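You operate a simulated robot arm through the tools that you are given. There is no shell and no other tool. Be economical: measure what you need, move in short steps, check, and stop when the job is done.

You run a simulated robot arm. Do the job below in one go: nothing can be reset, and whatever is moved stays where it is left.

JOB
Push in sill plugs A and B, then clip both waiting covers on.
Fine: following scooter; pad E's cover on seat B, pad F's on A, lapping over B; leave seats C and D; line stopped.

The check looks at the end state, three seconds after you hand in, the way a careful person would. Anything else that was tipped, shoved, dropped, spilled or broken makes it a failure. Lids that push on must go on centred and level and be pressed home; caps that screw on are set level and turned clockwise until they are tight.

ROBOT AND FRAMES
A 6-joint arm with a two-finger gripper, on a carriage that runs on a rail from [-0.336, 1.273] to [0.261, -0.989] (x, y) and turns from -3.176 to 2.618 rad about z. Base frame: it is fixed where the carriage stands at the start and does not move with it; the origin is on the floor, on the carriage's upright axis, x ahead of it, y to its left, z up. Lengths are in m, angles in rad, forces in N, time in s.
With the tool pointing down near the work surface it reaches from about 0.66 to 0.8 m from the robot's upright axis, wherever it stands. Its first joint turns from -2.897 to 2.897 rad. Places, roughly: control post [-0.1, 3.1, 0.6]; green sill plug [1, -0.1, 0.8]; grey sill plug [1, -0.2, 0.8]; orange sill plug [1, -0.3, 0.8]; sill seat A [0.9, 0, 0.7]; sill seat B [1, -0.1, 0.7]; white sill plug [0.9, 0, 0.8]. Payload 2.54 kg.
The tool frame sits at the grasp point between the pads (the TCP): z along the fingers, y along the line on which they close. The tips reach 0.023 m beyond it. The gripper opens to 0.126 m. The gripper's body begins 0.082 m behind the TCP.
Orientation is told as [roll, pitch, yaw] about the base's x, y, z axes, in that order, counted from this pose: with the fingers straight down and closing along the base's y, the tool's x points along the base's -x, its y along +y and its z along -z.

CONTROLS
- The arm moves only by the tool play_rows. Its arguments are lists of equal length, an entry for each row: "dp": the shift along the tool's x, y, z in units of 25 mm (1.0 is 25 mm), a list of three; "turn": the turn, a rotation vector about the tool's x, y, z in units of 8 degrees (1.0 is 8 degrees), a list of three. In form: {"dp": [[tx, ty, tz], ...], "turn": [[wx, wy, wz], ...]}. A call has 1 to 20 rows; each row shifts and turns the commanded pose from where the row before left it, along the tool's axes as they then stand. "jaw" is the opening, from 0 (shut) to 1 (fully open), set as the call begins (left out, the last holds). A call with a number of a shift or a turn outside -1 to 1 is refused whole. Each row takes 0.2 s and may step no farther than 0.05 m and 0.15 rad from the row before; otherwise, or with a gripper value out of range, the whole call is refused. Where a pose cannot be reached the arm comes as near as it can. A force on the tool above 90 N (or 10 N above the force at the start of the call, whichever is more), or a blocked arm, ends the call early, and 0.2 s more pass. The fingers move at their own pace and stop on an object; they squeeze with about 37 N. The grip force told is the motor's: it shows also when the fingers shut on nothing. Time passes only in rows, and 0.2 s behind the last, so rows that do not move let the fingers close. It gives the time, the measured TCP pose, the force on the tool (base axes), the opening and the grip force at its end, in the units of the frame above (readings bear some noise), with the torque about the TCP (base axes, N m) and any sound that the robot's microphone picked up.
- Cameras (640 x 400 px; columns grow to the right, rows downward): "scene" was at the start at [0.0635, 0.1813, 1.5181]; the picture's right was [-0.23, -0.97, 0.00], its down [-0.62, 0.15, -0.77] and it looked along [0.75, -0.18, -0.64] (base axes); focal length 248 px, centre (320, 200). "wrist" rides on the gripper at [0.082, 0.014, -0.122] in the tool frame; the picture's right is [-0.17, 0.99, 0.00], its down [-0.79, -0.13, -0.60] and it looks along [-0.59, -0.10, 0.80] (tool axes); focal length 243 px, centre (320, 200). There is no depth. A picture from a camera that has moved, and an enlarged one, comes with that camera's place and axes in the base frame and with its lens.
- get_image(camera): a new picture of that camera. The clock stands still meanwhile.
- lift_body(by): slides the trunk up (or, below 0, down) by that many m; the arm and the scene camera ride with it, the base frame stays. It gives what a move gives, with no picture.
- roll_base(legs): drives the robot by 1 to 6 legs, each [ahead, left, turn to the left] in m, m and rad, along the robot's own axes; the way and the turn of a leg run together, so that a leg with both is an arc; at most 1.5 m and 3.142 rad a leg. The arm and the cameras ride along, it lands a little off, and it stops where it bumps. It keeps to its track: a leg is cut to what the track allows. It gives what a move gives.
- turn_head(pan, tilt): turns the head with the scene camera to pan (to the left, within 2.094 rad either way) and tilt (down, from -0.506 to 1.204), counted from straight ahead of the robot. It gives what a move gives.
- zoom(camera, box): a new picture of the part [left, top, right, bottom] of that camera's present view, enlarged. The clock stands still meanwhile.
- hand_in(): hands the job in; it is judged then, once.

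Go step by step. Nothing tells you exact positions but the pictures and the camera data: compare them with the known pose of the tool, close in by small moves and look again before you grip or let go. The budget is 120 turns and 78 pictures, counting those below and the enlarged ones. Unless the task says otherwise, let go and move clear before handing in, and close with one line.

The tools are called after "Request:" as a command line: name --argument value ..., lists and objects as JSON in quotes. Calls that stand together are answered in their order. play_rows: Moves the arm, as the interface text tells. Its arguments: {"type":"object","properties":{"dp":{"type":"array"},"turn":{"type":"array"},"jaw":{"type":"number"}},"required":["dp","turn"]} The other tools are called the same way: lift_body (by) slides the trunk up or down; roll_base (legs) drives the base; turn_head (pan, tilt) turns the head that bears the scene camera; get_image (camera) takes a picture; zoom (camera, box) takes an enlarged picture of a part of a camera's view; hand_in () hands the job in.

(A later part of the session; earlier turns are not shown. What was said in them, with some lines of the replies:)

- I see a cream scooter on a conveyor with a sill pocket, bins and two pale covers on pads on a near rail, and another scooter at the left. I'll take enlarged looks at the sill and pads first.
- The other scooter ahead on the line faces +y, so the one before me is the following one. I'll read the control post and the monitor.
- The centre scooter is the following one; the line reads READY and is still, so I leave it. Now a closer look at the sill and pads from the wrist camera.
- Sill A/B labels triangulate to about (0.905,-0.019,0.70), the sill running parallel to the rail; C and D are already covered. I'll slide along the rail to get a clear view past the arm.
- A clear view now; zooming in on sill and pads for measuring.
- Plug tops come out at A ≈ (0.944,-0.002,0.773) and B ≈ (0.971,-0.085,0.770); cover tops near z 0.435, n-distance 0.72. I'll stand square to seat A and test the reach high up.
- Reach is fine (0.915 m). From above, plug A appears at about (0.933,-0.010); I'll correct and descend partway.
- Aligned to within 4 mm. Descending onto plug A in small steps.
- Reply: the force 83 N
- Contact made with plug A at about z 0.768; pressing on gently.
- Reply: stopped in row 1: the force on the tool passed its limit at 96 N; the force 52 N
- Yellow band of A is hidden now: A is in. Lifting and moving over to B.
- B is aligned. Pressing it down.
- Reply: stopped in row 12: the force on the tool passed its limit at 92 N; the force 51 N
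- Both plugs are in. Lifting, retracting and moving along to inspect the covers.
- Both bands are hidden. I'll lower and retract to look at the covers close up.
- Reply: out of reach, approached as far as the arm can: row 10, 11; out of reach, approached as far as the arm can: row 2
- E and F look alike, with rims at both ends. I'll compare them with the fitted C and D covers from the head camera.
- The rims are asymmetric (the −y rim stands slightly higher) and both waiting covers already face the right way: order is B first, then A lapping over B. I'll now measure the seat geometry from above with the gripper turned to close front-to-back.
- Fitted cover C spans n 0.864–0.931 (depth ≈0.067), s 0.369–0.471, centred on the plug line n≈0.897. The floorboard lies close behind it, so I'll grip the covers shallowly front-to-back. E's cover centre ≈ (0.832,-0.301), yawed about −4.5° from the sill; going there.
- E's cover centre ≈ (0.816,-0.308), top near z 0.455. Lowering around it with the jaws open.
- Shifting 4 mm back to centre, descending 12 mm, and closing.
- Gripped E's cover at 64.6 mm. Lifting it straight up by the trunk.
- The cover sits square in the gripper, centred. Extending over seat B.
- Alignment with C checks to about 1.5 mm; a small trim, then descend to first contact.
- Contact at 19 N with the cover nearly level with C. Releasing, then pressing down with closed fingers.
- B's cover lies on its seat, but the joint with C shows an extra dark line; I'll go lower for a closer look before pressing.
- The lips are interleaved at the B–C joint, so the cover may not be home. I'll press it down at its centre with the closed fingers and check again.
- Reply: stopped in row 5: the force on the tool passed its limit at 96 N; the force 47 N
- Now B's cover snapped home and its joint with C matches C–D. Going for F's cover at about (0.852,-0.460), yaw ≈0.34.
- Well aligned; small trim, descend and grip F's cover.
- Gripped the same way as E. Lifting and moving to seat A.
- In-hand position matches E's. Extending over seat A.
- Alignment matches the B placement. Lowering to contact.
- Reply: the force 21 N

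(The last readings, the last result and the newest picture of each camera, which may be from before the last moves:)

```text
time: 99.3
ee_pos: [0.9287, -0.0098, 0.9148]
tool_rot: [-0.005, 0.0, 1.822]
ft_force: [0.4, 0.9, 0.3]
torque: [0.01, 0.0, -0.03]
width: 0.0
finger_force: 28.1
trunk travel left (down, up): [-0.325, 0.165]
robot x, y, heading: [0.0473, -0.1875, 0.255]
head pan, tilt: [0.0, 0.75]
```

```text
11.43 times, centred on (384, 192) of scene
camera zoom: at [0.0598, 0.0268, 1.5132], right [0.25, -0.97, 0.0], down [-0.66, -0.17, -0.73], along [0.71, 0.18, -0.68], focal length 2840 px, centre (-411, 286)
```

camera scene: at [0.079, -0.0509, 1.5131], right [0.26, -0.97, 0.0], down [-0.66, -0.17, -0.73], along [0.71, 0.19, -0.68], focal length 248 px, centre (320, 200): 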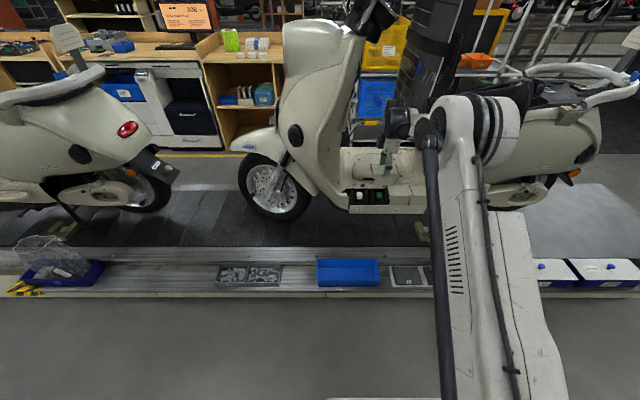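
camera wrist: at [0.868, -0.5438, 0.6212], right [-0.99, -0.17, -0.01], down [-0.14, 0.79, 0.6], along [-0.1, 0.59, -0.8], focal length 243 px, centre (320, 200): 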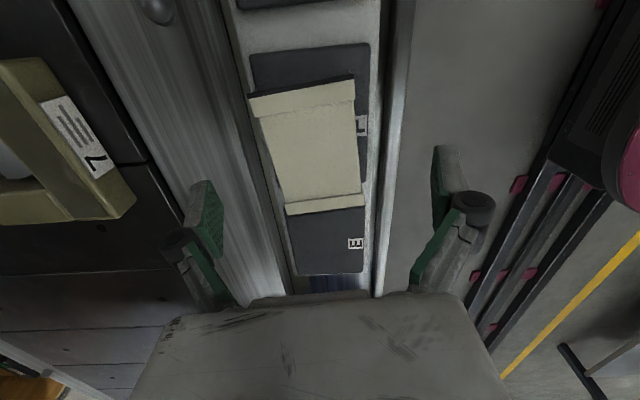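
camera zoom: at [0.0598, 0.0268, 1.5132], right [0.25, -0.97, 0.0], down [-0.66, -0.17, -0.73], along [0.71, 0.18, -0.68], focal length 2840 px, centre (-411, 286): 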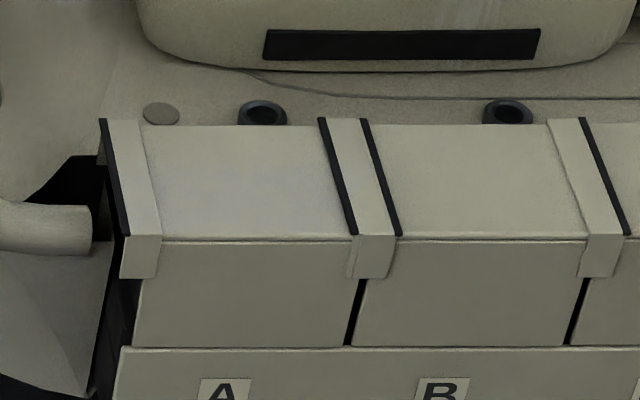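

Same look as B before pressing. Pressing A's cover home.

Request:
play_rows --dp '[[0, 0, 0.8], [0, 0, 0.8], [0, 0, 0.8], [0, 0, 0.6], [0, 0, 0.4], [0, 0, 0.3], [0, 0, 0.15], [0, 0, 0.1], [0, 0, 0.1], [0, 0, 0.1], [0, 0, 0.1], [0, 0, 0.1], [0, 0, 0.1], [0, 0, 0.1]]' --turn '[[0, 0, 0], [0, 0, 0], [0, 0, 0], [0, 0, 0], [0, 0, 0], [0, 0, 0], [0, 0, 0], [0, 0, 0], [0, 0, 0], [0, 0, 0], [0, 0, 0], [0, 0, 0], [0, 0, 0], [0, 0, 0]]'

Request:
play_rows --dp '[[0, 0, -0.5], [0, 0, -1], [0, 0, -1], [0, 0, -1], [0, 0, -1]]' --turn '[[0, 0, 0], [0, 0, 0], [0, 0, 0], [0, 0, 0], [0, 0, 0]]'

Request:
zoom --camera "scene" --box '[356, 175, 412, 210]'

```text
time: 102.0
ee_pos: [0.9286, -0.0109, 0.8134]
tool_rot: [-0.012, 0.001, 1.822]
ft_force: [-5.5, -0.7, 45.5]
torque: [0.01, 0.16, 0.0]
width: 0.0063
finger_force: 28.1
trunk travel left (down, up): [-0.325, 0.165]
robot x, y, heading: [0.0495, -0.185, 0.255]
head pan, tilt: [0.0, 0.75]
stopped in row 13: the force on the tool passed its limit at 96 N (the readings are from after the stop); the commanded pose is now the measured one
```

```text
time: 103.2
ee_pos: [0.9308, -0.0091, 0.9221]
tool_rot: [-0.011, 0.001, 1.823]
ft_force: [-0.3, 0.2, -0.4]
torque: [0.01, 0.05, 0.0]
width: 0.0002
finger_force: 27.8
trunk travel left (down, up): [-0.325, 0.165]
robot x, y, heading: [0.0455, -0.1843, 0.254]
head pan, tilt: [0.0, 0.75]
```

```text
11.43 times, centred on (384, 192) of scene
camera zoom: at [0.0598, 0.0267, 1.5132], right [0.25, -0.97, 0.0], down [-0.66, -0.17, -0.73], along [0.71, 0.18, -0.68], focal length 2840 px, centre (-411, 286)
```

zoom: 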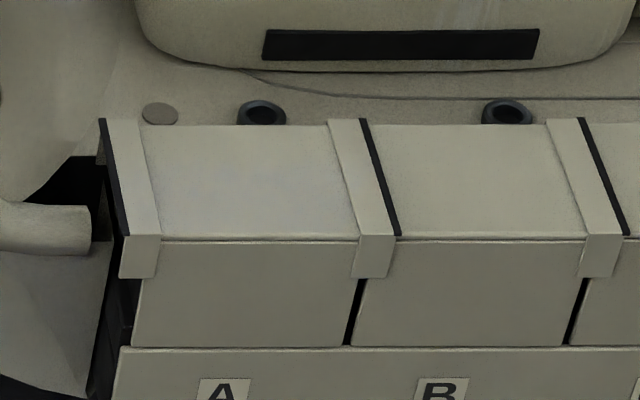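

A's cover is home and laps over B, all joints matching. I'll retract clear and do a last overview.

Request:
play_rows --dp '[[0, 0, -1], [0, 1, 0], [0, 1, 0], [0, 1, 0], [0, 1, 0], [0, 1, 0], [0, 1, 0], [0, 1, 0], [0, 1, 0], [0, 1, 0], [0, 1, 0]]' --turn '[[0, 0, 0], [0, 0, 0], [0, 0, 0], [0, 0, 0], [0, 0, 0], [0, 0, 0], [0, 0, 0], [0, 0, 0], [0, 0, 0], [0, 0, 0], [0, 0, 0]]'

Request:
get_image --camera "scene"

```text
time: 105.6
ee_pos: [0.6862, -0.0712, 0.9428]
tool_rot: [-0.007, 0.002, 1.821]
ft_force: [-1.1, -0.6, 0.2]
torque: [-0.03, -0.01, 0.01]
width: 0.0
finger_force: 27.7
trunk travel left (down, up): [-0.325, 0.165]
robot x, y, heading: [0.0473, -0.1847, 0.254]
head pan, tilt: [0.0, 0.75]
```

```text
8 pictures are left
camera scene: at [0.06, 0.0268, 1.5132], right [0.25, -0.97, 0.0], down [-0.66, -0.17, -0.73], along [0.71, 0.18, -0.68], focal length 248 px, centre (320, 200)
```

scene: 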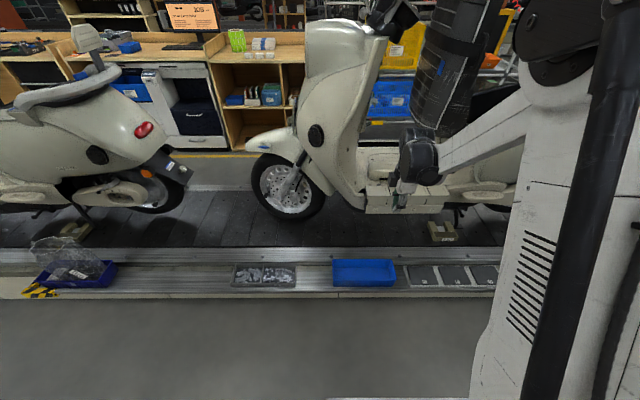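

Everything is in place, pads E and F are empty, nothing else was disturbed and the arm is clear. Handing in.

Request:
hand_in

```text
The job is handed in.
```

The job is handed in: plugs A and B are pushed in, pad E's cover is pressed home on seat B, and pad F's cover is pressed home on seat A, lapping over B. I left seats C and D and the line control as they were.
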